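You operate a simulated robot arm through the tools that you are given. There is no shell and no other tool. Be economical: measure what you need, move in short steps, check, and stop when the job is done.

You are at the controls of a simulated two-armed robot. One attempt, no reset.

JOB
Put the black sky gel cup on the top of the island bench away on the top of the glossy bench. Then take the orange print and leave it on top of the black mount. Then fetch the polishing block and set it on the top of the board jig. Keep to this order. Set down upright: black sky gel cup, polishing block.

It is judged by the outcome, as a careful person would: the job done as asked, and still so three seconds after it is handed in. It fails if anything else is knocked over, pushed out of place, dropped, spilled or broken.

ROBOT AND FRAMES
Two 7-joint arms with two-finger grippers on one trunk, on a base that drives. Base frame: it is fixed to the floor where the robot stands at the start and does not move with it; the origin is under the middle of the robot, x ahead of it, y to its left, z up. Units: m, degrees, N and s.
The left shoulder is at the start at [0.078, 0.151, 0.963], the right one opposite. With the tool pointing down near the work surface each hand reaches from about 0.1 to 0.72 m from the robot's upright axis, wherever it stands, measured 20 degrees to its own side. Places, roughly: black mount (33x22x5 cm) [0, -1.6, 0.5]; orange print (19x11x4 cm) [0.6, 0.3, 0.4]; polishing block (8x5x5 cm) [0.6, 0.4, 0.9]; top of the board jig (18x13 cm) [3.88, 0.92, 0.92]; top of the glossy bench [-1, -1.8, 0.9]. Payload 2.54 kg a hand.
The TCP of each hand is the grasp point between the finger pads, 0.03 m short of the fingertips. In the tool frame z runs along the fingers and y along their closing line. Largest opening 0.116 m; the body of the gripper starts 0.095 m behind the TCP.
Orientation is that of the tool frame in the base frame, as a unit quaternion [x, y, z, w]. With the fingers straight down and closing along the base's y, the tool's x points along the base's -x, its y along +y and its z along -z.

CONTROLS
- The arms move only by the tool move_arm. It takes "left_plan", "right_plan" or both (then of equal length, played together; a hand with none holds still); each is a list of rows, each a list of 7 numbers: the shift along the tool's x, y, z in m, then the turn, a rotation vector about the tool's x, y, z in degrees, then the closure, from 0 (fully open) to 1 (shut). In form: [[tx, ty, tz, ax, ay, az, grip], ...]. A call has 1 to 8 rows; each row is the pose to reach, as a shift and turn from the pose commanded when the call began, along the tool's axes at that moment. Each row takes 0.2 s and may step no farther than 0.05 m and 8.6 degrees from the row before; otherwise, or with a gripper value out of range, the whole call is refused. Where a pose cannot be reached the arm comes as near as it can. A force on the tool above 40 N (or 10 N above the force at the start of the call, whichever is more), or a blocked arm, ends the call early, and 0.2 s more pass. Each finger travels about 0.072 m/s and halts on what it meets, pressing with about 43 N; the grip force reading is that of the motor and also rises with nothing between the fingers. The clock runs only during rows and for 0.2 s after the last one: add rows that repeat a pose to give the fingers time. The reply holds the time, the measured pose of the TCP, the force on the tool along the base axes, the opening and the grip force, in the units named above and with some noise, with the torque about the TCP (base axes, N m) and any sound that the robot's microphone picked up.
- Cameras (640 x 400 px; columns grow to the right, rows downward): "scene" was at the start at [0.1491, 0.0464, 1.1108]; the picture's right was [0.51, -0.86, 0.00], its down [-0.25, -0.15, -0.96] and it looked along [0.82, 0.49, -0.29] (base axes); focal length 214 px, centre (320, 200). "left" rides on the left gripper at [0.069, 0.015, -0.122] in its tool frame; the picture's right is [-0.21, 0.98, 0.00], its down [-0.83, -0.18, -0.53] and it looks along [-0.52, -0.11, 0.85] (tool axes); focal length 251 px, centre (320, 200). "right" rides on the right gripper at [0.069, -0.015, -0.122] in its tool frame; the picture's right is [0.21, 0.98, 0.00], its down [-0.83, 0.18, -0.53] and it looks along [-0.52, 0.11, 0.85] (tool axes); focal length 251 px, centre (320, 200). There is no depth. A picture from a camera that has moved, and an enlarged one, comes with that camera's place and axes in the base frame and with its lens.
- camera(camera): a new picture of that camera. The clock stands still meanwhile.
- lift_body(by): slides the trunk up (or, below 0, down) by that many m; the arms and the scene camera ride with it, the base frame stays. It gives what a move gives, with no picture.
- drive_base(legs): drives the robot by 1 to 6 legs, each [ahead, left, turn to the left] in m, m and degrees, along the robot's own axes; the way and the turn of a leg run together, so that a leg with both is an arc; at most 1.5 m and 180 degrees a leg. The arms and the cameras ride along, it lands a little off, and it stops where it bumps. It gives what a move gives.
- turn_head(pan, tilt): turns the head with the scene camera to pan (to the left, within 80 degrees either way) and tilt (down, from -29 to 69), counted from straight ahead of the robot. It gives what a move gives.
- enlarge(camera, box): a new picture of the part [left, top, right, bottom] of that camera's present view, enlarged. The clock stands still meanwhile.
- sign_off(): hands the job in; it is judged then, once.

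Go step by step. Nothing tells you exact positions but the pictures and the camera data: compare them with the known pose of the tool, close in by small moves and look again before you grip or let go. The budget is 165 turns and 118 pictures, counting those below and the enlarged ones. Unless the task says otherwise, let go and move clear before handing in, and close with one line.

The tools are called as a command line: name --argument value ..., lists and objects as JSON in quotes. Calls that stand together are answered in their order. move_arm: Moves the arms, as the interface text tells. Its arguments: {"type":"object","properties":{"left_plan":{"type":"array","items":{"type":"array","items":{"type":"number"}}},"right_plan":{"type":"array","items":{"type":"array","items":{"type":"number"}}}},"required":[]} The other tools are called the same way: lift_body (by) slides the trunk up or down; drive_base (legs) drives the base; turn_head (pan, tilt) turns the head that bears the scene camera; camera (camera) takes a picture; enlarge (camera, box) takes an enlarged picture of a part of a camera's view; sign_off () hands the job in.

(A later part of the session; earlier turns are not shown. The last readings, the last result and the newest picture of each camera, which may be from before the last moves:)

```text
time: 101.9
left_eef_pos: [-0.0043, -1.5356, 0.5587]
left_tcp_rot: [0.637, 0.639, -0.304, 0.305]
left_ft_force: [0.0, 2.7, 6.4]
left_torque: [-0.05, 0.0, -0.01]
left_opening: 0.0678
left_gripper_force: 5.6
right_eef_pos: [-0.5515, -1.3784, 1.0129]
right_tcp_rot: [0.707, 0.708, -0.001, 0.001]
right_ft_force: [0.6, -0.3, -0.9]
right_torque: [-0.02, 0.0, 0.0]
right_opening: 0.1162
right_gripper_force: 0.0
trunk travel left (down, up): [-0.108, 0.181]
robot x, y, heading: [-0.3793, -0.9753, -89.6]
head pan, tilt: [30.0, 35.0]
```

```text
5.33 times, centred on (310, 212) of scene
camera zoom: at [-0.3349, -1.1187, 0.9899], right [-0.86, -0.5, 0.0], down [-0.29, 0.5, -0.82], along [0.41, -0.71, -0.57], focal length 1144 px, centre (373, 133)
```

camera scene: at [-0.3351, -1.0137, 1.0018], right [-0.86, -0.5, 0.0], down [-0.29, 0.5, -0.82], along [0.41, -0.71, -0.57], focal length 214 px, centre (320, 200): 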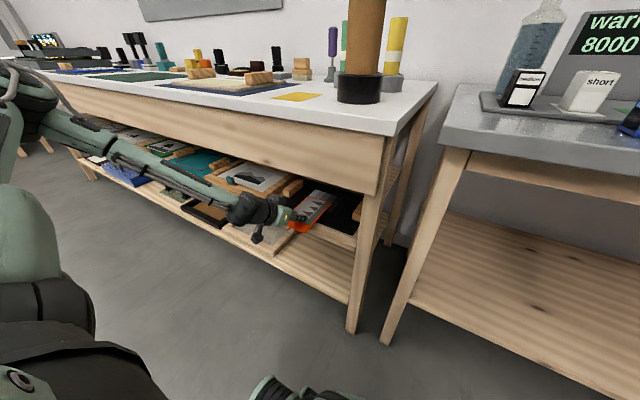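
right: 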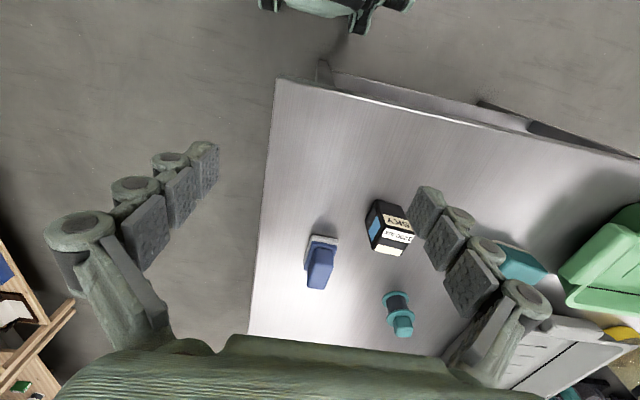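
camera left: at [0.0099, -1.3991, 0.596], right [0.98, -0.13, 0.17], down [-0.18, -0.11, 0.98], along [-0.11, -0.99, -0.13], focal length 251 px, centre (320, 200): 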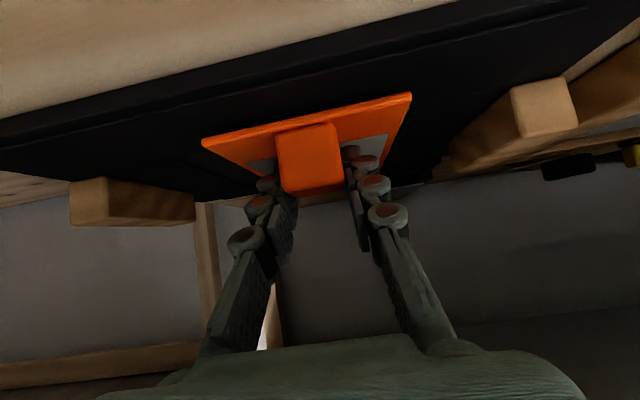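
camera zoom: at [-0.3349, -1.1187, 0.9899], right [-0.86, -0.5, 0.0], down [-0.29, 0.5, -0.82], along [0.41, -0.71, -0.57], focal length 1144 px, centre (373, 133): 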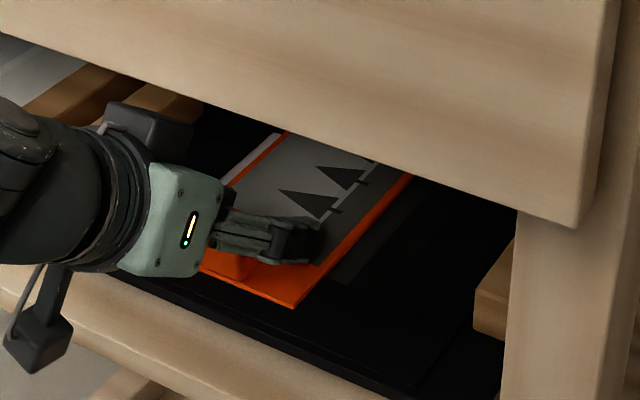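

The print is lying on the mount and released. I'll raise 8 mm to unload the fingertips, then back straight out.

lift_body --by 0.008

drive_base --legs '[[-0.06, 0, 0]]'

camera --camera "left"

```text
time: 102.4
left_eef_pos: [-0.004, -1.537, 0.5674]
left_tcp_rot: [0.637, 0.64, -0.303, 0.305]
left_ft_force: [-0.4, -0.5, 0.2]
left_torque: [0.03, 0.04, -0.03]
left_opening: 0.0698
left_gripper_force: 0.0
right_eef_pos: [-0.5499, -1.3785, 1.0211]
right_tcp_rot: [0.706, 0.708, 0.0, 0.0]
right_ft_force: [-0.2, -0.9, -0.1]
right_torque: [0.04, 0.01, -0.01]
right_opening: 0.1158
right_gripper_force: 0.0
trunk travel left (down, up): [-0.116, 0.173]
robot x, y, heading: [-0.3773, -0.9705, -89.5]
head pan, tilt: [30.0, 35.0]
```

```text
time: 103.4
left_eef_pos: [-0.0047, -1.4795, 0.5666]
left_tcp_rot: [0.637, 0.639, -0.304, 0.305]
left_ft_force: [-0.2, -0.7, -0.1]
left_torque: [-0.03, -0.02, -0.03]
left_opening: 0.0695
left_gripper_force: 0.1
right_eef_pos: [-0.5511, -1.3191, 1.0205]
right_tcp_rot: [0.707, 0.707, -0.001, 0.001]
right_ft_force: [-0.3, -0.2, -0.6]
right_torque: [0.02, 0.01, 0.04]
right_opening: 0.1161
right_gripper_force: 0.0
trunk travel left (down, up): [-0.116, 0.173]
robot x, y, heading: [-0.3812, -0.9127, -89.9]
head pan, tilt: [30.0, 35.0]
```

```text
53 pictures are left
camera left: at [0.0094, -1.3411, 0.5923], right [0.98, -0.13, 0.17], down [-0.18, -0.1, 0.98], along [-0.11, -0.99, -0.13], focal length 251 px, centre (320, 200)
```

left: 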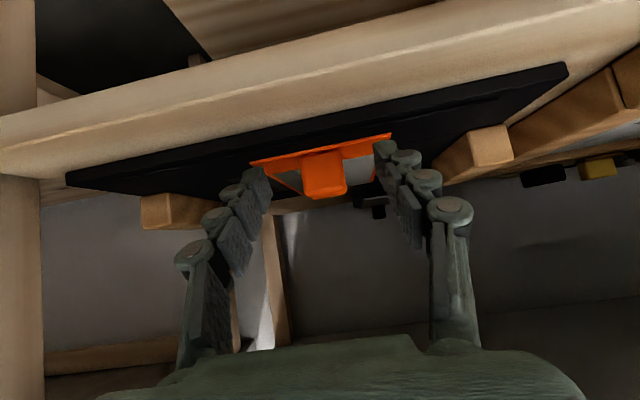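

drive_base --legs '[[-0.35, 0, 0]]'

enlarge --camera "scene" --box '[220, 120, 420, 245]'

```text
time: 105.7
left_eef_pos: [-0.0051, -1.132, 0.5672]
left_tcp_rot: [0.637, 0.64, -0.304, 0.305]
left_ft_force: [0.4, -0.5, -0.2]
left_torque: [-0.02, 0.03, 0.01]
left_opening: 0.0694
left_gripper_force: 0.1
right_eef_pos: [-0.5508, -0.9742, 1.0205]
right_tcp_rot: [0.706, 0.708, 0.0, 0.0]
right_ft_force: [0.4, 0.4, -0.1]
right_torque: [-0.02, 0.01, -0.01]
right_opening: 0.116
right_gripper_force: 0.0
trunk travel left (down, up): [-0.116, 0.173]
robot x, y, heading: [-0.3789, -0.5715, -89.6]
head pan, tilt: [30.0, 35.0]
```

```text
3.20 times, centred on (320, 182) of scene
camera zoom: at [-0.336, -0.7137, 0.9979], right [-0.86, -0.5, 0.0], down [-0.29, 0.5, -0.82], along [0.41, -0.71, -0.57], focal length 686 px, centre (320, 256)
```

zoom: 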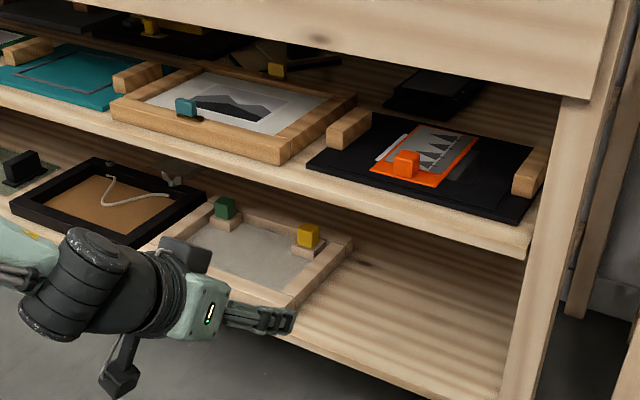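

The print sits squarely on the black mount. Now I'll bring the left hand back to pointing down, raise the trunk and return to the island for the polishing block.

move_arm --left_plan '[[-0.0125, 0, -0.034, 0, 6.5, 0, 0.2], [-0.025, 0, -0.068, 0, 13, 0, 0], [-0.0375, 0, -0.102, 0, 19.5, 0, 0], [-0.05, 0, -0.136, 0, 26, 0, 0], [-0.0625, 0, -0.17, 0, 32.5, 0, 0], [-0.075, 0, -0.204, 0, 39, 0, 0], [-0.0875, 0, -0.238, 0, 45, 0, 0], [-0.1, 0, -0.274, 0, 51, 0, 0]]'

lift_body --by 0.17

drive_base --legs '[[-0.25, 0, 0], [0, 0, 90]]'

```text
time: 107.5
left_eef_pos: [-0.0072, -0.9783, 0.8189]
left_tcp_rot: [0.706, 0.708, 0.0, -0.001]
left_ft_force: [-0.2, -0.1, 0.8]
left_torque: [0.02, 0.03, -0.02]
left_opening: 0.1159
left_gripper_force: 0.1
right_eef_pos: [-0.5507, -0.9731, 1.0201]
right_tcp_rot: [0.705, 0.709, 0.0, 0.0]
right_ft_force: [0.7, 0.1, -0.5]
right_torque: [-0.01, 0.02, -0.04]
right_opening: 0.1158
right_gripper_force: 0.1
trunk travel left (down, up): [-0.116, 0.173]
robot x, y, heading: [-0.3821, -0.5691, -89.7]
head pan, tilt: [30.0, 35.0]
```

```text
time: 109.4
left_eef_pos: [-0.0067, -0.9788, 0.9884]
left_tcp_rot: [0.706, 0.709, -0.001, 0.001]
left_ft_force: [1.0, 0.4, 0.3]
left_torque: [0.0, -0.02, 0.01]
left_opening: 0.116
left_gripper_force: 0.1
right_eef_pos: [-0.5514, -0.9736, 1.191]
right_tcp_rot: [0.706, 0.708, 0.0, 0.0]
right_ft_force: [-0.7, 0.4, -0.3]
right_torque: [-0.03, -0.02, -0.02]
right_opening: 0.1159
right_gripper_force: 0.1
trunk travel left (down, up): [-0.286, 0.003]
robot x, y, heading: [-0.3787, -0.5695, -89.8]
head pan, tilt: [30.0, 35.0]
```

```text
time: 115.2
left_eef_pos: [0.0161, 0.0683, 0.9879]
left_tcp_rot: [-0.018, 1.0, 0.0, 0.0]
left_ft_force: [0.0, 0.1, -0.3]
left_torque: [0.0, 0.0, -0.01]
left_opening: 0.1162
left_gripper_force: 0.1
right_eef_pos: [0.0269, -0.4778, 1.1899]
right_tcp_rot: [-0.017, 1.0, 0.0, 0.0]
right_ft_force: [0.4, 0.4, 0.0]
right_torque: [0.01, 0.01, -0.02]
right_opening: 0.1162
right_gripper_force: 0.0
trunk travel left (down, up): [-0.286, 0.003]
robot x, y, heading: [-0.3852, -0.3201, 1.9]
head pan, tilt: [30.0, 35.0]
```

move_arm --left_plan '[[0, 0, -0.03, 0, 0, -8.4, 0], [0, 0, -0.06, 0, 0, -16.8, 0], [0, 0, -0.09, 0, 0, -25.2, 0], [0, 0, -0.1, 0, 0, -33.6, 0], [0, 0, -0.1, 0, 0, -42, 0], [0, 0, -0.1, 0, 0, -50.4, 0], [0, 0, -0.1, 0, 0, -58.8, 0], [0, 0, -0.1, 0, 0, -67.2, 0]]'

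drive_base --legs '[[0.1, 0.54, -1.9], [0.2, 0, 0]]'

camera --camera "scene"

```text
time: 117.0
left_eef_pos: [0.0166, 0.0684, 1.0897]
left_tcp_rot: [-0.569, 0.822, -0.001, 0.0]
left_ft_force: [0.3, 0.2, 0.4]
left_torque: [-0.02, -0.02, 0.02]
left_opening: 0.1159
left_gripper_force: 0.1
right_eef_pos: [0.025, -0.4768, 1.1907]
right_tcp_rot: [-0.017, 1.0, -0.001, 0.001]
right_ft_force: [-0.2, 0.5, 0.5]
right_torque: [0.01, 0.01, 0.01]
right_opening: 0.116
right_gripper_force: 0.0
trunk travel left (down, up): [-0.286, 0.003]
robot x, y, heading: [-0.3814, -0.3165, 2.0]
head pan, tilt: [30.0, 35.0]
```

```text
time: 123.8
left_eef_pos: [0.3149, 0.5872, 1.0884]
left_tcp_rot: [-0.554, 0.833, 0.0, 0.0]
left_ft_force: [0.3, 0.5, 0.0]
left_torque: [0.04, 0.02, -0.01]
left_opening: 0.116
left_gripper_force: 0.0
right_eef_pos: [0.305, 0.0403, 1.1896]
right_tcp_rot: [0.0, 1.0, 0.0, 0.0]
right_ft_force: [0.1, 0.5, 0.3]
right_torque: [0.04, 0.07, -0.01]
right_opening: 0.116
right_gripper_force: 0.1
trunk travel left (down, up): [-0.286, 0.003]
robot x, y, heading: [-0.1016, 0.2137, 0.1]
head pan, tilt: [30.0, 35.0]
```

```text
51 pictures are left
camera scene: at [0.0469, 0.2566, 1.1677], right [0.5, -0.87, 0.0], down [-0.5, -0.29, -0.82], along [0.71, 0.41, -0.57], focal length 214 px, centre (320, 200)
```

scene: 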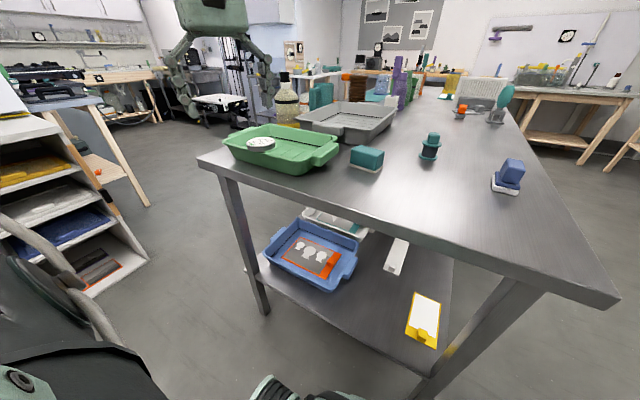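

drive_base --legs '[[0.1, 0, 0]]'

enlarge --camera "scene" --box '[290, 110, 450, 210]'

camera --camera "left"

```text
time: 124.9
left_eef_pos: [0.4155, 0.5865, 1.0894]
left_tcp_rot: [-0.553, 0.833, 0.0, 0.0]
left_ft_force: [0.6, 0.3, -0.5]
left_torque: [0.02, 0.04, 0.02]
left_opening: 0.1159
left_gripper_force: 0.1
right_eef_pos: [0.4065, 0.0406, 1.1907]
right_tcp_rot: [0.001, 1.0, -0.001, 0.0]
right_ft_force: [1.1, 0.4, -1.2]
right_torque: [0.0, 0.04, -0.01]
right_opening: 0.1163
right_gripper_force: 0.0
trunk travel left (down, up): [-0.286, 0.003]
robot x, y, heading: [-0.0012, 0.2144, -0.1]
head pan, tilt: [30.0, 35.0]
```

```text
4.00 times, centred on (370, 160) of scene
camera zoom: at [0.1473, 0.2564, 1.1677], right [0.5, -0.87, 0.0], down [-0.5, -0.29, -0.82], along [0.71, 0.41, -0.57], focal length 858 px, centre (120, 360)
```

zoom: 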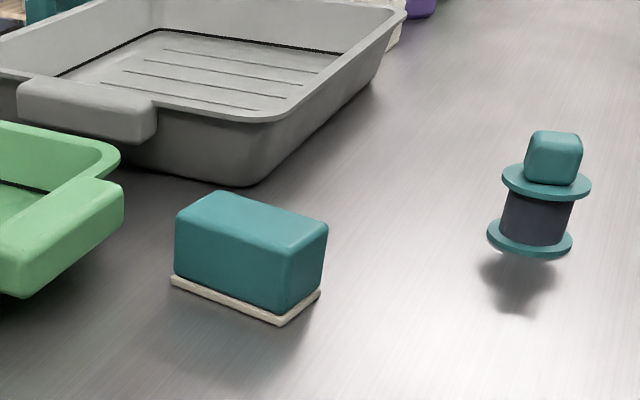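

```text
49 pictures are left
camera left: at [0.3746, 0.5285, 1.2128], right [-0.82, 0.58, 0.0], down [0.49, 0.69, 0.53], along [0.31, 0.44, -0.85], focal length 251 px, centre (320, 200)
```

left: 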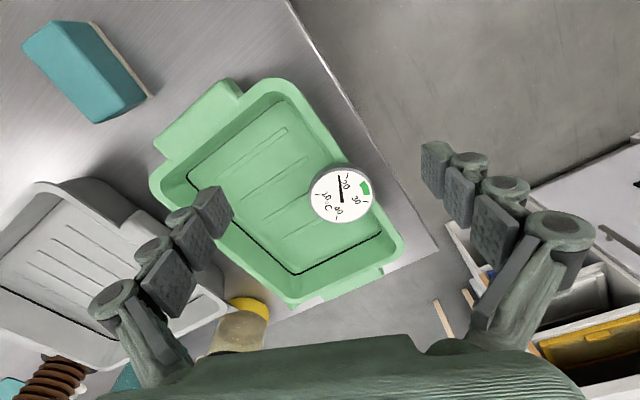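

The block's centre is about (0.596, 0.422), turned about -11°, with tray handles nearby. I'll grip it across its short side, so I'm moving above it and completing the hand's turn.

move_arm --left_plan '[[0.0135, -0.038, 0, 0, 0, -3, 0.1], [0.027, -0.077, 0, 0, 0, -6, 0.2], [0.0405, -0.115, 0, 0, 0, -9, 0.2], [0.054, -0.153, 0.01, 0, 0, -12, 0.2], [0.068, -0.192, 0.02, 0, 0, -12, 0.2], [0.0813, -0.23, 0.03, 0, 0, -12, 0.2]]'

camera --camera "left"

enlarge --camera "scene" --box '[290, 85, 450, 185]'

```text
time: 126.3
left_eef_pos: [0.597, 0.4255, 1.0592]
left_tcp_rot: [-0.638, 0.77, 0.001, -0.001]
left_ft_force: [1.1, -0.1, -0.1]
left_torque: [-0.01, 0.0, 0.02]
left_opening: 0.0929
left_gripper_force: 0.0
right_eef_pos: [0.4066, 0.0411, 1.1907]
right_tcp_rot: [0.001, 1.0, 0.0, -0.001]
right_ft_force: [-0.2, 0.6, -0.1]
right_torque: [-0.01, 0.03, 0.0]
right_opening: 0.1162
right_gripper_force: 0.0
trunk travel left (down, up): [-0.286, 0.003]
robot x, y, heading: [0.0024, 0.2162, 0.0]
head pan, tilt: [30.0, 35.0]
```

```text
48 pictures are left
camera left: at [0.5682, 0.3587, 1.1827], right [-0.92, 0.39, 0.0], down [0.33, 0.78, 0.53], along [0.21, 0.49, -0.85], focal length 251 px, centre (320, 200)
```

left: 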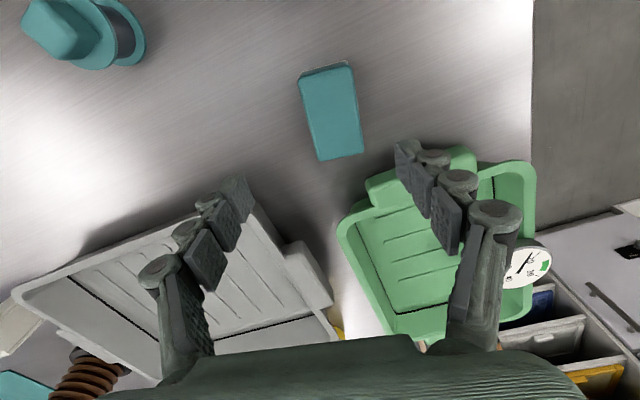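

```text
4.00 times, centred on (370, 135) of scene
camera zoom: at [0.1477, 0.2564, 1.1676], right [0.5, -0.87, 0.0], down [-0.5, -0.29, -0.82], along [0.71, 0.41, -0.57], focal length 858 px, centre (120, 460)
```

zoom: 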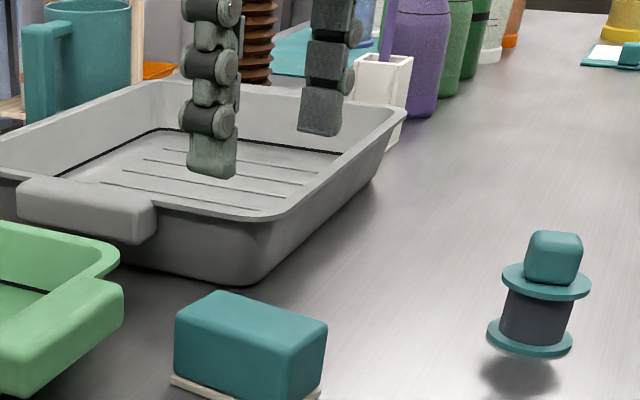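

move_arm --left_plan '[[0.007, 0.006, 0.02, 0, 0, 0, 0], [0.0134, 0.0117, 0.04, 0, 0, 0, 0], [0.0134, 0.0117, 0.057, 0, 0, 0, 0]]'

camera --camera "left"

enlarge --camera "scene" --box '[290, 85, 450, 185]'

```text
time: 127.1
left_eef_pos: [0.5822, 0.4115, 1.0034]
left_tcp_rot: [-0.637, 0.771, -0.001, -0.001]
left_ft_force: [0.5, -0.6, 0.0]
left_torque: [0.02, 0.03, 0.02]
left_opening: 0.1161
left_gripper_force: 0.1
right_eef_pos: [0.4053, 0.0414, 1.1906]
right_tcp_rot: [0.002, 1.0, 0.0, 0.0]
right_ft_force: [-0.5, -0.5, 0.5]
right_torque: [0.01, 0.0, 0.0]
right_opening: 0.1162
right_gripper_force: 0.0
trunk travel left (down, up): [-0.286, 0.003]
robot x, y, heading: [0.0028, 0.2121, -0.2]
head pan, tilt: [30.0, 35.0]
```

```text
46 pictures are left
camera left: at [0.5533, 0.346, 1.1272], right [-0.92, 0.39, 0.0], down [0.33, 0.78, 0.53], along [0.21, 0.49, -0.85], focal length 251 px, centre (320, 200)
```

left: 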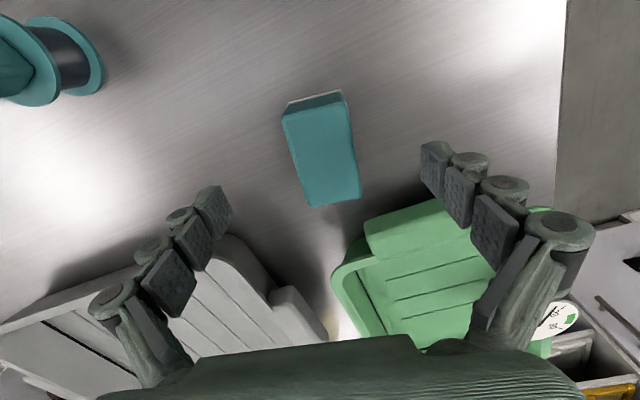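

```text
4.00 times, centred on (370, 135) of scene
camera zoom: at [0.1467, 0.2565, 1.1678], right [0.5, -0.87, 0.0], down [-0.5, -0.29, -0.82], along [0.71, 0.41, -0.57], focal length 858 px, centre (120, 460)
```

zoom: 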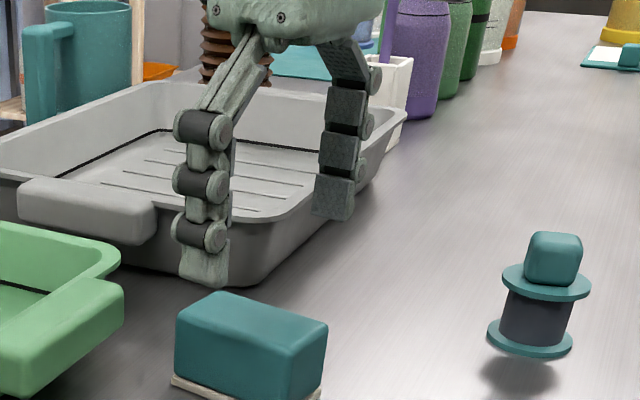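

Two hand-camera views agree on (0.578, 0.412), so I'm aligned. I'll descend around the block.

move_arm --left_plan '[[0, 0.003, 0.025, 0, 0, 0, 0], [0, 0.003, 0.05, 0, 0, 0, 0], [0, 0.003, 0.067, 0, 0, 0, 0]]'

camera --camera "left"

```text
time: 127.9
left_eef_pos: [0.5791, 0.413, 0.936]
left_tcp_rot: [-0.637, 0.771, -0.001, 0.0]
left_ft_force: [0.2, 0.0, 0.1]
left_torque: [-0.01, 0.02, 0.02]
left_opening: 0.1158
left_gripper_force: 0.0
right_eef_pos: [0.4054, 0.0418, 1.191]
right_tcp_rot: [0.001, 1.0, 0.0, 0.0]
right_ft_force: [0.0, -0.3, -0.8]
right_torque: [0.02, 0.03, -0.03]
right_opening: 0.1162
right_gripper_force: 0.2
trunk travel left (down, up): [-0.286, 0.003]
robot x, y, heading: [0.0001, 0.2099, -0.2]
head pan, tilt: [30.0, 35.0]
```

```text
44 pictures are left
camera left: at [0.5508, 0.3473, 1.0591], right [-0.92, 0.39, 0.0], down [0.33, 0.78, 0.53], along [0.21, 0.49, -0.85], focal length 251 px, centre (320, 200)
```

left: 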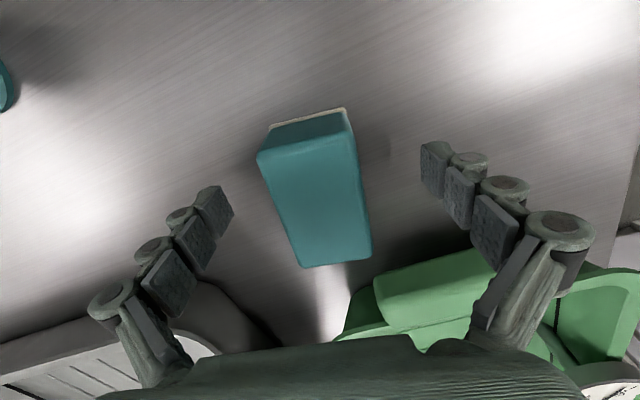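

move_arm --left_plan '[[0, -0.004, 0, 0, 0, 0, 0.2], [0, -0.004, 0, 0, 0, 0, 0.45], [0, -0.004, 0, 0, 0, 0, 0.8], [0, -0.004, 0, 0, 0, 0, 0.8], [0, -0.004, 0, 0, 0, 0, 0.8], [0, -0.004, 0, 0, 0, 0, 0.8]]'

move_arm --left_plan '[[0, 0, -0.03, 0, 0, 0, 0.8], [0, 0, -0.06, 0, 0, 0, 0.8], [0, 0, -0.1, 0, 0, 0, 0.8], [0, 0, -0.13, 0, 0, 0, 0.8]]'

camera --camera "left"

```text
time: 129.3
left_eef_pos: [0.5825, 0.4118, 0.9362]
left_tcp_rot: [-0.637, 0.771, -0.001, 0.0]
left_ft_force: [-1.4, 0.2, 2.0]
left_torque: [-0.04, -0.02, 0.04]
left_opening: 0.0467
left_gripper_force: 43.1
right_eef_pos: [0.4046, 0.0424, 1.1918]
right_tcp_rot: [0.001, 1.0, 0.0, 0.0]
right_ft_force: [1.0, 0.0, -0.7]
right_torque: [0.02, -0.02, -0.01]
right_opening: 0.1161
right_gripper_force: 0.1
trunk travel left (down, up): [-0.286, 0.003]
robot x, y, heading: [0.0018, 0.2146, -0.0]
head pan, tilt: [30.0, 35.0]
```

```text
time: 130.3
left_eef_pos: [0.5831, 0.4114, 1.065]
left_tcp_rot: [-0.637, 0.77, 0.001, -0.001]
left_ft_force: [0.2, 0.2, -2.0]
left_torque: [-0.04, 0.03, 0.02]
left_opening: 0.0467
left_gripper_force: 43.0
right_eef_pos: [0.4056, 0.0405, 1.1899]
right_tcp_rot: [0.001, 1.0, 0.0, 0.0]
right_ft_force: [-0.2, -0.6, 0.0]
right_torque: [0.03, -0.02, 0.01]
right_opening: 0.1158
right_gripper_force: 0.1
trunk travel left (down, up): [-0.286, 0.003]
robot x, y, heading: [-0.0008, 0.2141, 0.0]
head pan, tilt: [30.0, 35.0]
```

```text
43 pictures are left
camera left: at [0.5549, 0.3459, 1.1902], right [-0.92, 0.39, 0.0], down [0.33, 0.78, 0.53], along [0.21, 0.49, -0.85], focal length 251 px, centre (320, 200)
```

left: 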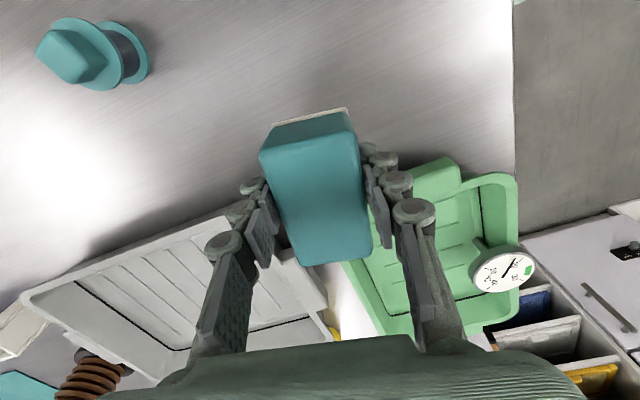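

The block is held. I'll draw the hand in, back away from the island, move into the corridor on its right, and look down the room.

move_arm --left_plan '[[0, 0.04, -0.01, 0, 0, 0, 0.8], [-0.004, 0.08, -0.02, 0, 0, 0, 0.8], [-0.008, 0.12, -0.02, 0, 0, 0, 0.8], [-0.01, 0.16, -0.02, 0, 0, 0, 0.8], [-0.012, 0.206, -0.02, 0, 0, 0, 0.8]]'

drive_base --legs '[[-0.2, 0, 0], [0, -0.9, 0]]'

turn_head --pan 0 --tilt 15

camera --camera "scene"

```text
time: 131.5
left_eef_pos: [0.3805, 0.4605, 1.0839]
left_tcp_rot: [-0.637, 0.771, 0.0, 0.001]
left_ft_force: [-0.5, 0.4, -1.0]
left_torque: [-0.01, -0.03, -0.01]
left_opening: 0.0472
left_gripper_force: 43.4
right_eef_pos: [0.4037, 0.0417, 1.1911]
right_tcp_rot: [0.0, 1.0, 0.0, 0.001]
right_ft_force: [0.3, 0.3, 1.1]
right_torque: [-0.02, -0.01, -0.02]
right_opening: 0.116
right_gripper_force: 0.0
trunk travel left (down, up): [-0.286, 0.003]
robot x, y, heading: [-0.0015, 0.2118, 0.1]
head pan, tilt: [30.0, 35.0]
```

```text
time: 141.5
left_eef_pos: [0.1808, -0.4298, 1.0827]
left_tcp_rot: [-0.63, 0.776, 0.001, 0.0]
left_ft_force: [-1.0, 0.3, -0.4]
left_torque: [-0.02, 0.01, 0.03]
left_opening: 0.0468
left_gripper_force: 43.2
right_eef_pos: [0.1976, -0.848, 1.1911]
right_tcp_rot: [0.009, 1.0, 0.0, 0.0]
right_ft_force: [-0.2, 0.1, -0.7]
right_torque: [-0.01, -0.02, 0.0]
right_opening: 0.1161
right_gripper_force: 0.1
trunk travel left (down, up): [-0.286, 0.003]
robot x, y, heading: [-0.2056, -0.6677, -0.9]
head pan, tilt: [30.0, 35.0]
```

```text
time: 142.5
left_eef_pos: [0.181, -0.4288, 1.0844]
left_tcp_rot: [-0.631, 0.776, 0.0, 0.0]
left_ft_force: [-0.7, 0.8, -1.4]
left_torque: [-0.01, 0.01, -0.01]
left_opening: 0.0468
left_gripper_force: 43.1
right_eef_pos: [0.1976, -0.8484, 1.1897]
right_tcp_rot: [0.009, 1.0, 0.0, -0.001]
right_ft_force: [0.0, -1.2, -0.2]
right_torque: [-0.01, -0.02, 0.01]
right_opening: 0.1162
right_gripper_force: 0.0
trunk travel left (down, up): [-0.286, 0.003]
robot x, y, heading: [-0.2005, -0.6674, -0.7]
head pan, tilt: [0.0, 15.0]
```

```text
42 pictures are left
camera scene: at [-0.0412, -0.6734, 1.1998], right [-0.02, -1.0, 0.0], down [-0.26, 0.0, -0.97], along [0.97, -0.02, -0.26], focal length 214 px, centre (320, 200)
```

scene: 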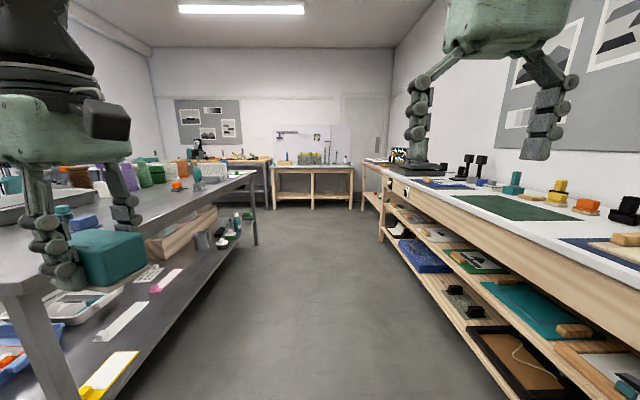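

enlarge --camera "scene" --box '[170, 120, 362, 240]'

```text
3.33 times, centred on (266, 180) of scene
camera zoom: at [-0.0412, -0.6734, 1.1998], right [-0.02, -1.0, 0.0], down [-0.26, 0.0, -0.97], along [0.97, -0.02, -0.26], focal length 715 px, centre (500, 267)
```

zoom: 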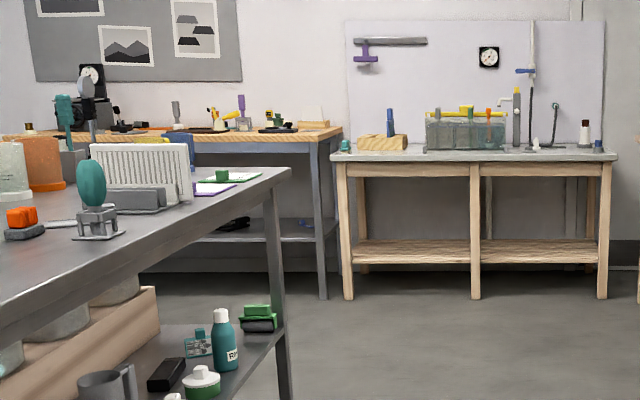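

The corridor is clear; the jig should be on the back-left bench past the island's end (x about 2.3). I'll drive down the corridor and look.

drive_base --legs '[[1.4, 0, 0.7], [1.3, 0, 0]]'

turn_head --pan 40 --tilt 15

camera --camera "scene"

```text
time: 155.6
left_eef_pos: [2.8696, -0.4466, 1.0837]
left_tcp_rot: [-0.639, 0.77, 0.0, 0.0]
left_ft_force: [0.0, 0.6, -1.7]
left_torque: [0.01, -0.02, 0.02]
left_opening: 0.0469
left_gripper_force: 43.0
right_eef_pos: [2.8951, -0.8653, 1.1912]
right_tcp_rot: [-0.001, 1.0, 0.0, -0.001]
right_ft_force: [0.5, -0.2, -1.0]
right_torque: [0.05, 0.01, -0.02]
right_opening: 0.116
right_gripper_force: 0.0
trunk travel left (down, up): [-0.286, 0.003]
robot x, y, heading: [2.4863, -0.6954, 0.4]
head pan, tilt: [0.0, 15.0]
```

```text
time: 156.7
left_eef_pos: [2.8712, -0.4465, 1.0841]
left_tcp_rot: [-0.639, 0.769, 0.0, 0.0]
left_ft_force: [-0.4, -0.3, -2.0]
left_torque: [-0.03, 0.01, 0.01]
left_opening: 0.0469
left_gripper_force: 42.7
right_eef_pos: [2.8963, -0.8662, 1.1898]
right_tcp_rot: [-0.002, 1.0, 0.0, 0.001]
right_ft_force: [-1.1, -0.1, -0.3]
right_torque: [0.03, 0.01, 0.01]
right_opening: 0.116
right_gripper_force: 0.2
trunk travel left (down, up): [-0.286, 0.003]
robot x, y, heading: [2.4899, -0.6982, 0.2]
head pan, tilt: [40.0, 15.0]
```

```text
40 pictures are left
camera scene: at [2.631, -0.6354, 1.1998], right [0.64, -0.76, 0.0], down [-0.2, -0.17, -0.97], along [0.74, 0.62, -0.26], focal length 214 px, centre (320, 200)
```

scene: 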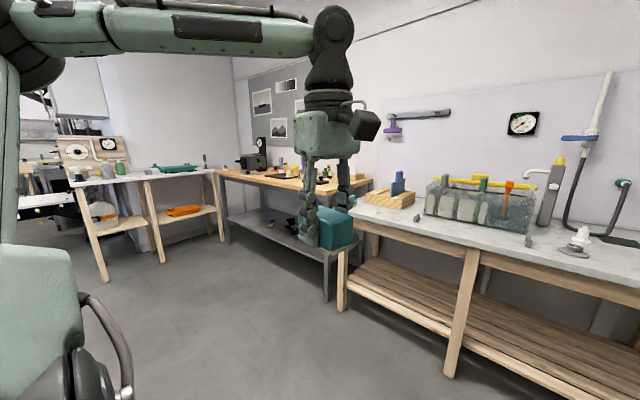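

drive_base --legs '[[0.35, 0, 0], [0, 1.35, 0]]'

turn_head --pan 0 --tilt 20

camera --camera "scene"

```text
time: 171.8
left_eef_pos: [3.1888, 0.927, 1.0846]
left_tcp_rot: [-0.649, 0.76, 0.0, 0.0]
left_ft_force: [0.4, 0.0, -2.7]
left_torque: [-0.01, -0.03, -0.01]
left_opening: 0.0469
left_gripper_force: 43.1
right_eef_pos: [3.2245, 0.5089, 1.1901]
right_tcp_rot: [-0.014, 1.0, 0.0, 0.0]
right_ft_force: [-1.1, 0.1, 0.0]
right_torque: [0.0, 0.01, -0.01]
right_opening: 0.1159
right_gripper_force: 0.2
trunk travel left (down, up): [-0.286, 0.003]
robot x, y, heading: [2.8158, 0.6663, 1.7]
head pan, tilt: [40.0, 15.0]
```

```text
time: 172.9
left_eef_pos: [3.1887, 0.9279, 1.0844]
left_tcp_rot: [-0.65, 0.76, 0.0, 0.0]
left_ft_force: [-0.5, 0.1, -3.6]
left_torque: [-0.03, 0.01, 0.04]
left_opening: 0.047
left_gripper_force: 42.9
right_eef_pos: [3.2244, 0.5094, 1.1902]
right_tcp_rot: [-0.015, 1.0, 0.0, 0.0]
right_ft_force: [-0.1, 0.7, -0.4]
right_torque: [0.02, 0.0, -0.01]
right_opening: 0.1159
right_gripper_force: 0.1
trunk travel left (down, up): [-0.286, 0.003]
robot x, y, heading: [2.8159, 0.6683, 1.7]
head pan, tilt: [0.0, 20.0]
```

```text
39 pictures are left
camera scene: at [2.9777, 0.6728, 1.1917], right [0.03, -1.0, 0.0], down [-0.34, -0.01, -0.94], along [0.94, 0.03, -0.34], focal length 214 px, centre (320, 200)
```

scene: 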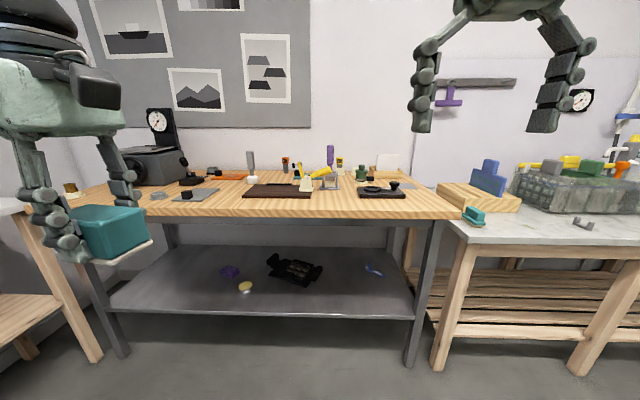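

enlarge --camera "scene" --box '[140, 130, 340, 255]'

enlarge --camera "scene" --box '[300, 130, 500, 255]'

```text
3.20 times, centred on (240, 192) of scene
camera zoom: at [2.9777, 0.6728, 1.1917], right [0.03, -1.0, 0.0], down [-0.34, -0.01, -0.94], along [0.94, 0.03, -0.34], focal length 686 px, centre (576, 224)
```

zoom: 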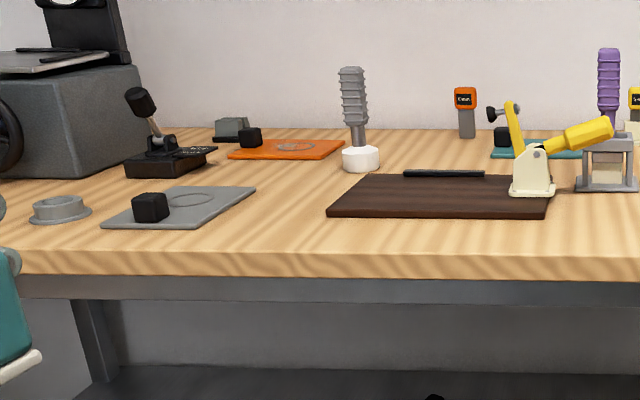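

```text
3.20 times, centred on (400, 192) of scene
camera zoom: at [2.9777, 0.6728, 1.1917], right [0.03, -1.0, 0.0], down [-0.34, -0.01, -0.94], along [0.94, 0.03, -0.34], focal length 686 px, centre (64, 224)
```

zoom: 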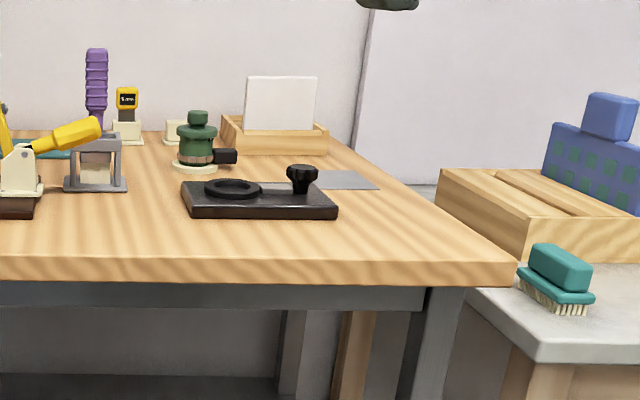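

The board jig is the dark brown board with a fence and toggle clamp; its free area is around (3.87, 0.92). I'll drive closer, squared up.

drive_base --legs '[[0.42, 0.03, -1.7]]'

turn_head --pan 15 --tilt 30

camera --camera "scene"

camera --camera "left"

```text
time: 175.5
left_eef_pos: [3.6168, 0.9588, 1.084]
left_tcp_rot: [-0.641, 0.767, 0.0, 0.0]
left_ft_force: [-0.1, 0.0, -1.9]
left_torque: [-0.05, -0.03, 0.01]
left_opening: 0.0469
left_gripper_force: 43.0
right_eef_pos: [3.6447, 0.5405, 1.1907]
right_tcp_rot: [-0.006, 1.0, 0.0, 0.0]
right_ft_force: [0.2, -0.1, 0.4]
right_torque: [0.0, -0.02, 0.01]
right_opening: 0.116
right_gripper_force: 0.1
trunk travel left (down, up): [-0.286, 0.003]
robot x, y, heading: [3.2407, 0.7096, 0.4]
head pan, tilt: [0.0, 20.0]
```

```text
time: 176.2
left_eef_pos: [3.6169, 0.9581, 1.083]
left_tcp_rot: [-0.641, 0.768, -0.001, 0.0]
left_ft_force: [0.5, 0.5, -2.5]
left_torque: [0.04, -0.04, 0.01]
left_opening: 0.0471
left_gripper_force: 42.6
right_eef_pos: [3.645, 0.5389, 1.19]
right_tcp_rot: [-0.005, 1.0, 0.0, -0.001]
right_ft_force: [0.2, -0.2, -0.1]
right_torque: [0.02, 0.0, 0.02]
right_opening: 0.1161
right_gripper_force: 0.1
trunk travel left (down, up): [-0.286, 0.003]
robot x, y, heading: [3.239, 0.7092, 0.4]
head pan, tilt: [15.0, 30.0]
```

```text
36 pictures are left
camera scene: at [3.3948, 0.7316, 1.1757], right [0.27, -0.96, 0.0], down [-0.48, -0.13, -0.87], along [0.83, 0.23, -0.5], focal length 214 px, centre (320, 200)
```

scene: 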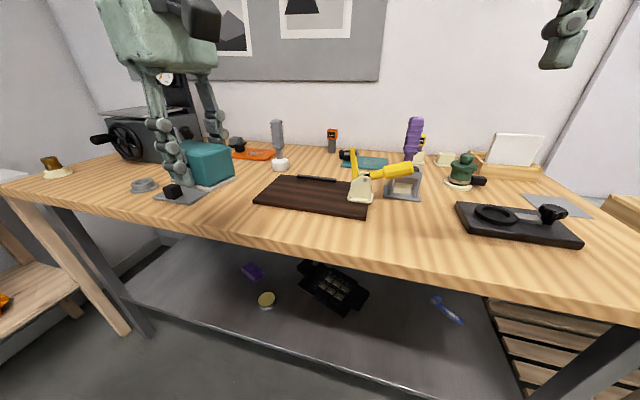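

```text
35 pictures are left
camera left: at [3.5888, 0.8931, 1.2079], right [-0.92, 0.38, 0.0], down [0.32, 0.78, 0.53], along [0.21, 0.49, -0.85], focal length 251 px, centre (320, 200)
```

left: 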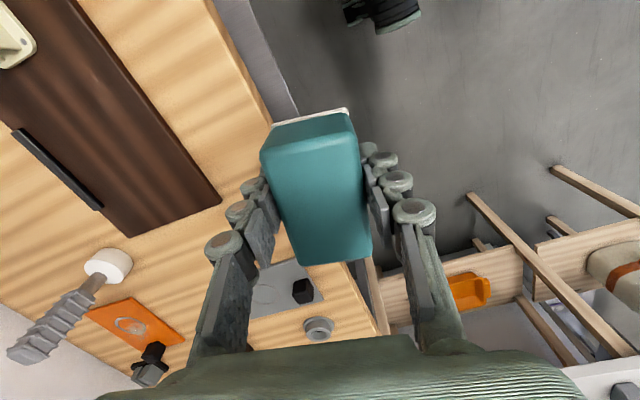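

enlarge --camera "scene" --box '[240, 130, 400, 230]'

enlarge --camera "left" --box '[0, 0, 256, 256]'

```text
4.00 times, centred on (320, 180) of scene
camera zoom: at [3.3948, 0.7316, 1.1757], right [0.27, -0.96, 0.0], down [-0.48, -0.13, -0.87], along [0.83, 0.23, -0.5], focal length 858 px, centre (320, 280)
```

zoom: 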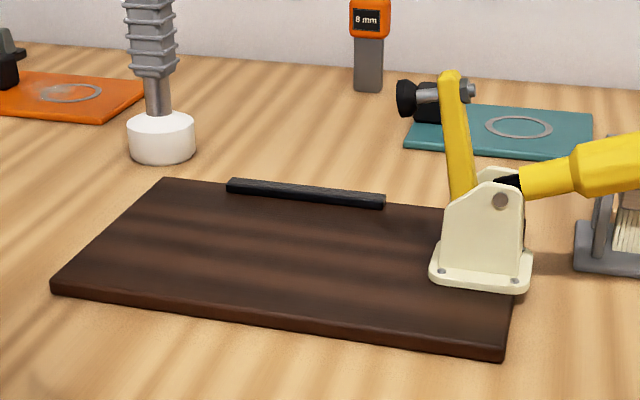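

```text
1.56 times, centred on (128, 128) of left
camera zoom: at [3.5888, 0.8931, 1.2079], right [-0.92, 0.38, 0.0], down [0.32, 0.78, 0.53], along [0.21, 0.49, -0.85], focal length 393 px, centre (620, 312)
```

zoom: 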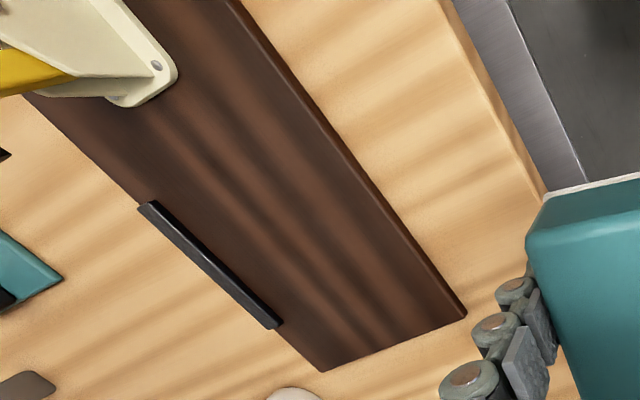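

The jig's clear area spans x 3.78–3.93, y 0.79–1.01, with the clamp at the right. I'll bring the block to (3.862, 0.94), keeping the hand's camera clear of the clamp.

move_arm --left_plan '[[-0.004, -0.035, 0, 0, 0, 0, 0.8], [-0.008, -0.07, 0, 0, 0, 0, 0.8], [-0.012, -0.105, 0, 0, 0, 0, 0.8], [-0.016, -0.14, 0, 0, 0, 0, 0.8], [-0.02, -0.175, 0, 0, 0, 0, 0.8], [-0.023, -0.21, 0, 0, 0, 0, 0.8], [-0.026, -0.244, 0.01, 0, 0, 0, 0.8]]'

enlarge --camera "scene" --box '[220, 80, 420, 230]'

camera --camera "left"

```text
time: 177.8
left_eef_pos: [3.8623, 0.9479, 1.072]
left_tcp_rot: [-0.644, 0.765, 0.001, -0.001]
left_ft_force: [1.3, 1.1, -1.1]
left_torque: [-0.12, 0.05, 0.02]
left_opening: 0.0469
left_gripper_force: 43.9
right_eef_pos: [3.6472, 0.5406, 1.1895]
right_tcp_rot: [-0.005, 1.0, -0.001, -0.002]
right_ft_force: [0.7, 0.7, 0.5]
right_torque: [-0.03, 0.11, 0.01]
right_opening: 0.1161
right_gripper_force: 0.0
trunk travel left (down, up): [-0.286, 0.003]
robot x, y, heading: [3.2383, 0.7083, 0.7]
head pan, tilt: [15.0, 30.0]
```

```text
2.67 times, centred on (320, 155) of scene
camera zoom: at [3.3973, 0.7324, 1.1752], right [0.27, -0.96, 0.0], down [-0.48, -0.14, -0.86], along [0.83, 0.23, -0.5], focal length 572 px, centre (320, 320)
```

zoom: 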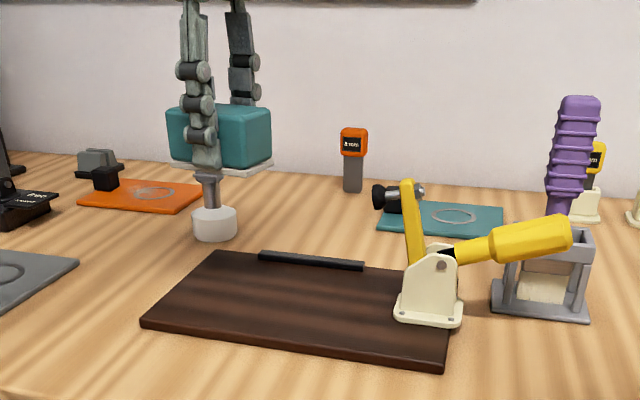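

```text
31 pictures are left
camera left: at [3.8358, 0.8823, 1.1972], right [-0.93, 0.38, 0.0], down [0.32, 0.78, 0.53], along [0.2, 0.49, -0.85], focal length 251 px, centre (320, 200)
```

left: 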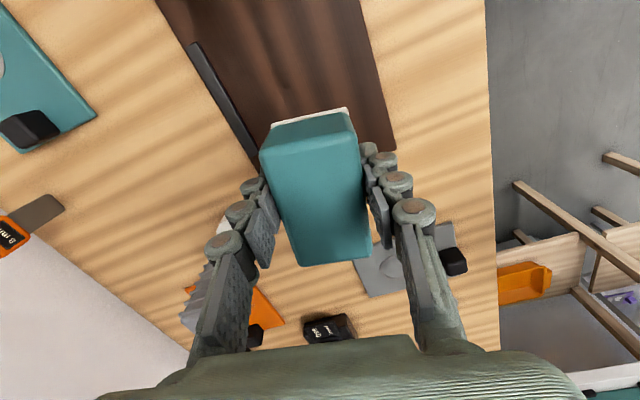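

Well aligned over the jig. I'll straighten the block by 9.5°, nudge it, and lower to about 1.5 cm above the jig.

move_arm --left_plan '[[0.005, -0.003, 0.015, 0, 0, -5, 0.8], [0.009, -0.004, 0.04, 0, 0, -9.5, 0.8], [0.009, -0.004, 0.07, 0, 0, -9.5, 0.8], [0.009, -0.004, 0.095, 0, 0, -9.5, 0.8]]'

enlarge --camera "scene" --box '[240, 110, 400, 230]'

camera --camera "left"

```text
time: 178.8
left_eef_pos: [3.8625, 0.9324, 0.979]
left_tcp_rot: [-0.704, 0.71, -0.001, 0.001]
left_ft_force: [0.0, -0.3, -1.8]
left_torque: [0.03, -0.04, 0.01]
left_opening: 0.0468
left_gripper_force: 43.0
right_eef_pos: [3.6454, 0.5396, 1.1913]
right_tcp_rot: [-0.004, 1.0, 0.0, 0.001]
right_ft_force: [-0.1, 0.0, 0.9]
right_torque: [0.02, 0.0, 0.02]
right_opening: 0.1161
right_gripper_force: 0.1
trunk travel left (down, up): [-0.286, 0.003]
robot x, y, heading: [3.2366, 0.7091, 0.2]
head pan, tilt: [15.0, 30.0]
```

```text
3.33 times, centred on (320, 170) of scene
camera zoom: at [3.3949, 0.7316, 1.1756], right [0.27, -0.96, 0.0], down [-0.48, -0.13, -0.87], along [0.83, 0.23, -0.5], focal length 715 px, centre (320, 300)
```

zoom: 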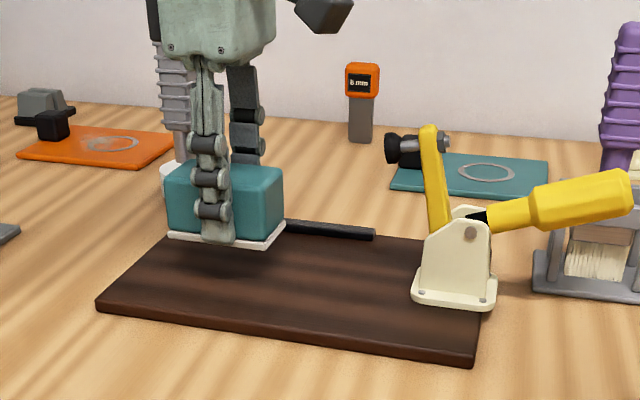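

```text
29 pictures are left
camera left: at [3.8464, 0.8626, 1.1035], right [-0.97, 0.23, 0.0], down [0.19, 0.82, 0.53], along [0.12, 0.52, -0.85], focal length 251 px, centre (320, 200)
```

left: 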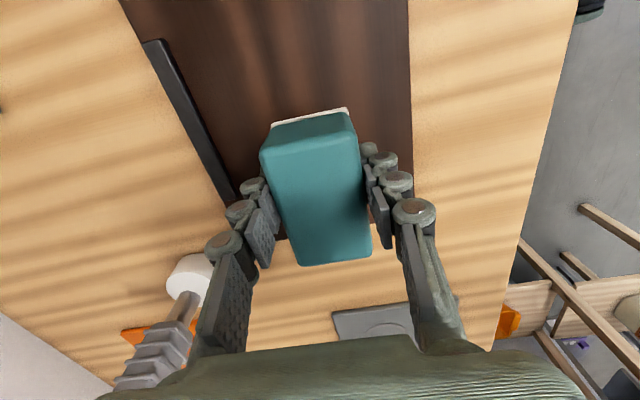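

move_arm --left_plan '[[0, 0, 0.008, 0, 0, 0, 0.8], [0, 0, 0.012, 0, 0, 0, 0.8], [0, 0, 0.016, 0, 0, 0, 0.8], [0, 0, 0.019, 0, 0, 0, 0.8]]'

enlarge --camera "scene" --box '[240, 130, 360, 205]'

```text
time: 179.8
left_eef_pos: [3.8635, 0.9336, 0.9619]
left_tcp_rot: [-0.703, 0.711, -0.001, 0.0]
left_ft_force: [0.0, 0.1, -2.9]
left_torque: [0.03, 0.05, 0.02]
left_opening: 0.0469
left_gripper_force: 43.0
right_eef_pos: [3.6454, 0.5397, 1.191]
right_tcp_rot: [-0.005, 1.0, 0.0, 0.0]
right_ft_force: [-0.2, 0.6, -0.3]
right_torque: [0.02, 0.03, 0.0]
right_opening: 0.1159
right_gripper_force: 0.0
trunk travel left (down, up): [-0.286, 0.003]
robot x, y, heading: [3.2388, 0.7084, 0.6]
head pan, tilt: [15.0, 30.0]
```

```text
5.33 times, centred on (300, 168) of scene
camera zoom: at [3.3949, 0.7316, 1.1756], right [0.27, -0.96, 0.0], down [-0.48, -0.13, -0.87], along [0.83, 0.23, -0.5], focal length 1144 px, centre (427, 373)
```

zoom: 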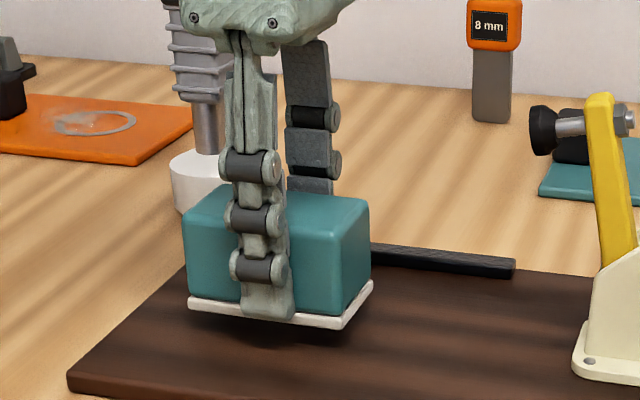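

Still a small gap and no contact force. I'll continue down in 3 mm steps.

move_arm --left_plan '[[0, 0, 0.003, 0, 0, 0, 0.8], [0, 0, 0.006, 0, 0, 0, 0.8], [0, 0, 0.009, 0, 0, 0, 0.8]]'

enlarge --camera "scene" --box '[240, 130, 360, 205]'

```text
time: 180.7
left_eef_pos: [3.8636, 0.9315, 0.9521]
left_tcp_rot: [-0.702, 0.712, 0.0, 0.0]
left_ft_force: [-0.3, 0.0, -2.4]
left_torque: [0.02, -0.01, 0.01]
left_opening: 0.0469
left_gripper_force: 42.8
right_eef_pos: [3.6449, 0.5395, 1.1916]
right_tcp_rot: [-0.005, 1.0, 0.0, 0.0]
right_ft_force: [-0.2, 0.7, -0.1]
right_torque: [0.02, -0.01, -0.02]
right_opening: 0.1161
right_gripper_force: 0.2
trunk travel left (down, up): [-0.286, 0.003]
robot x, y, heading: [3.2397, 0.7076, 0.4]
head pan, tilt: [15.0, 30.0]
```

```text
5.33 times, centred on (300, 168) of scene
camera zoom: at [3.3949, 0.7317, 1.1756], right [0.27, -0.96, 0.0], down [-0.48, -0.13, -0.87], along [0.83, 0.23, -0.5], focal length 1144 px, centre (427, 373)
```

zoom: 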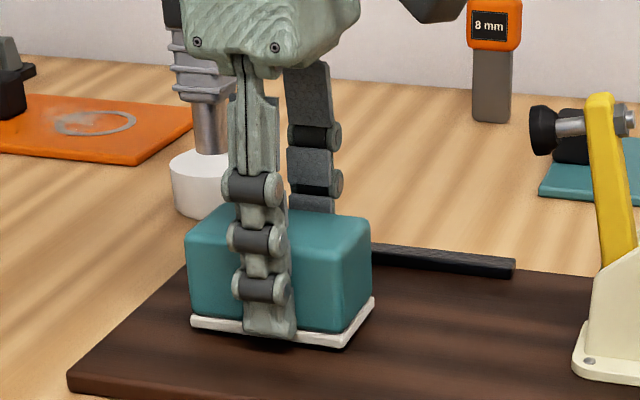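

move_arm --left_plan '[[0, 0, 0.003, 0, 0, 0, 0.8], [0, 0, 0.006, 0, 0, 0, 0.8], [0, 0, 0.009, 0, 0, 0, 0.8]]'

enlarge --camera "scene" --box '[240, 130, 360, 205]'

```text
time: 181.4
left_eef_pos: [3.8628, 0.9322, 0.9482]
left_tcp_rot: [-0.704, 0.711, -0.004, 0.003]
left_ft_force: [0.7, 7.3, 25.0]
left_torque: [-0.21, 0.27, -0.05]
left_opening: 0.0471
left_gripper_force: 43.2
right_eef_pos: [3.6426, 0.5404, 1.1921]
right_tcp_rot: [-0.006, 1.0, 0.0, 0.002]
right_ft_force: [0.9, -1.0, -0.4]
right_torque: [0.01, 0.01, -0.01]
right_opening: 0.1162
right_gripper_force: 0.0
trunk travel left (down, up): [-0.286, 0.003]
robot x, y, heading: [3.2399, 0.7114, 0.9]
head pan, tilt: [15.0, 30.0]
```

```text
5.33 times, centred on (300, 168) of scene
camera zoom: at [3.3926, 0.7316, 1.1765], right [0.27, -0.96, 0.0], down [-0.48, -0.13, -0.87], along [0.84, 0.23, -0.5], focal length 1144 px, centre (427, 373)
```

zoom: 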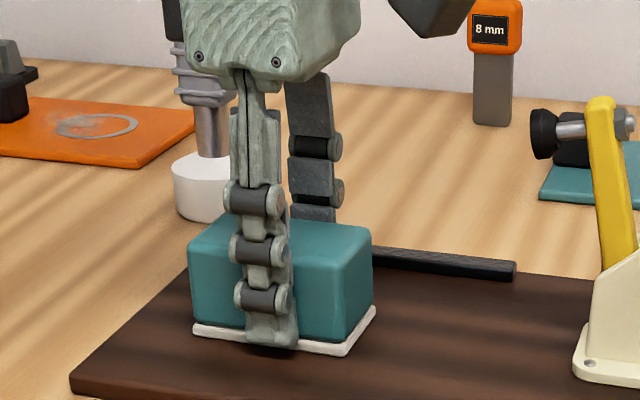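

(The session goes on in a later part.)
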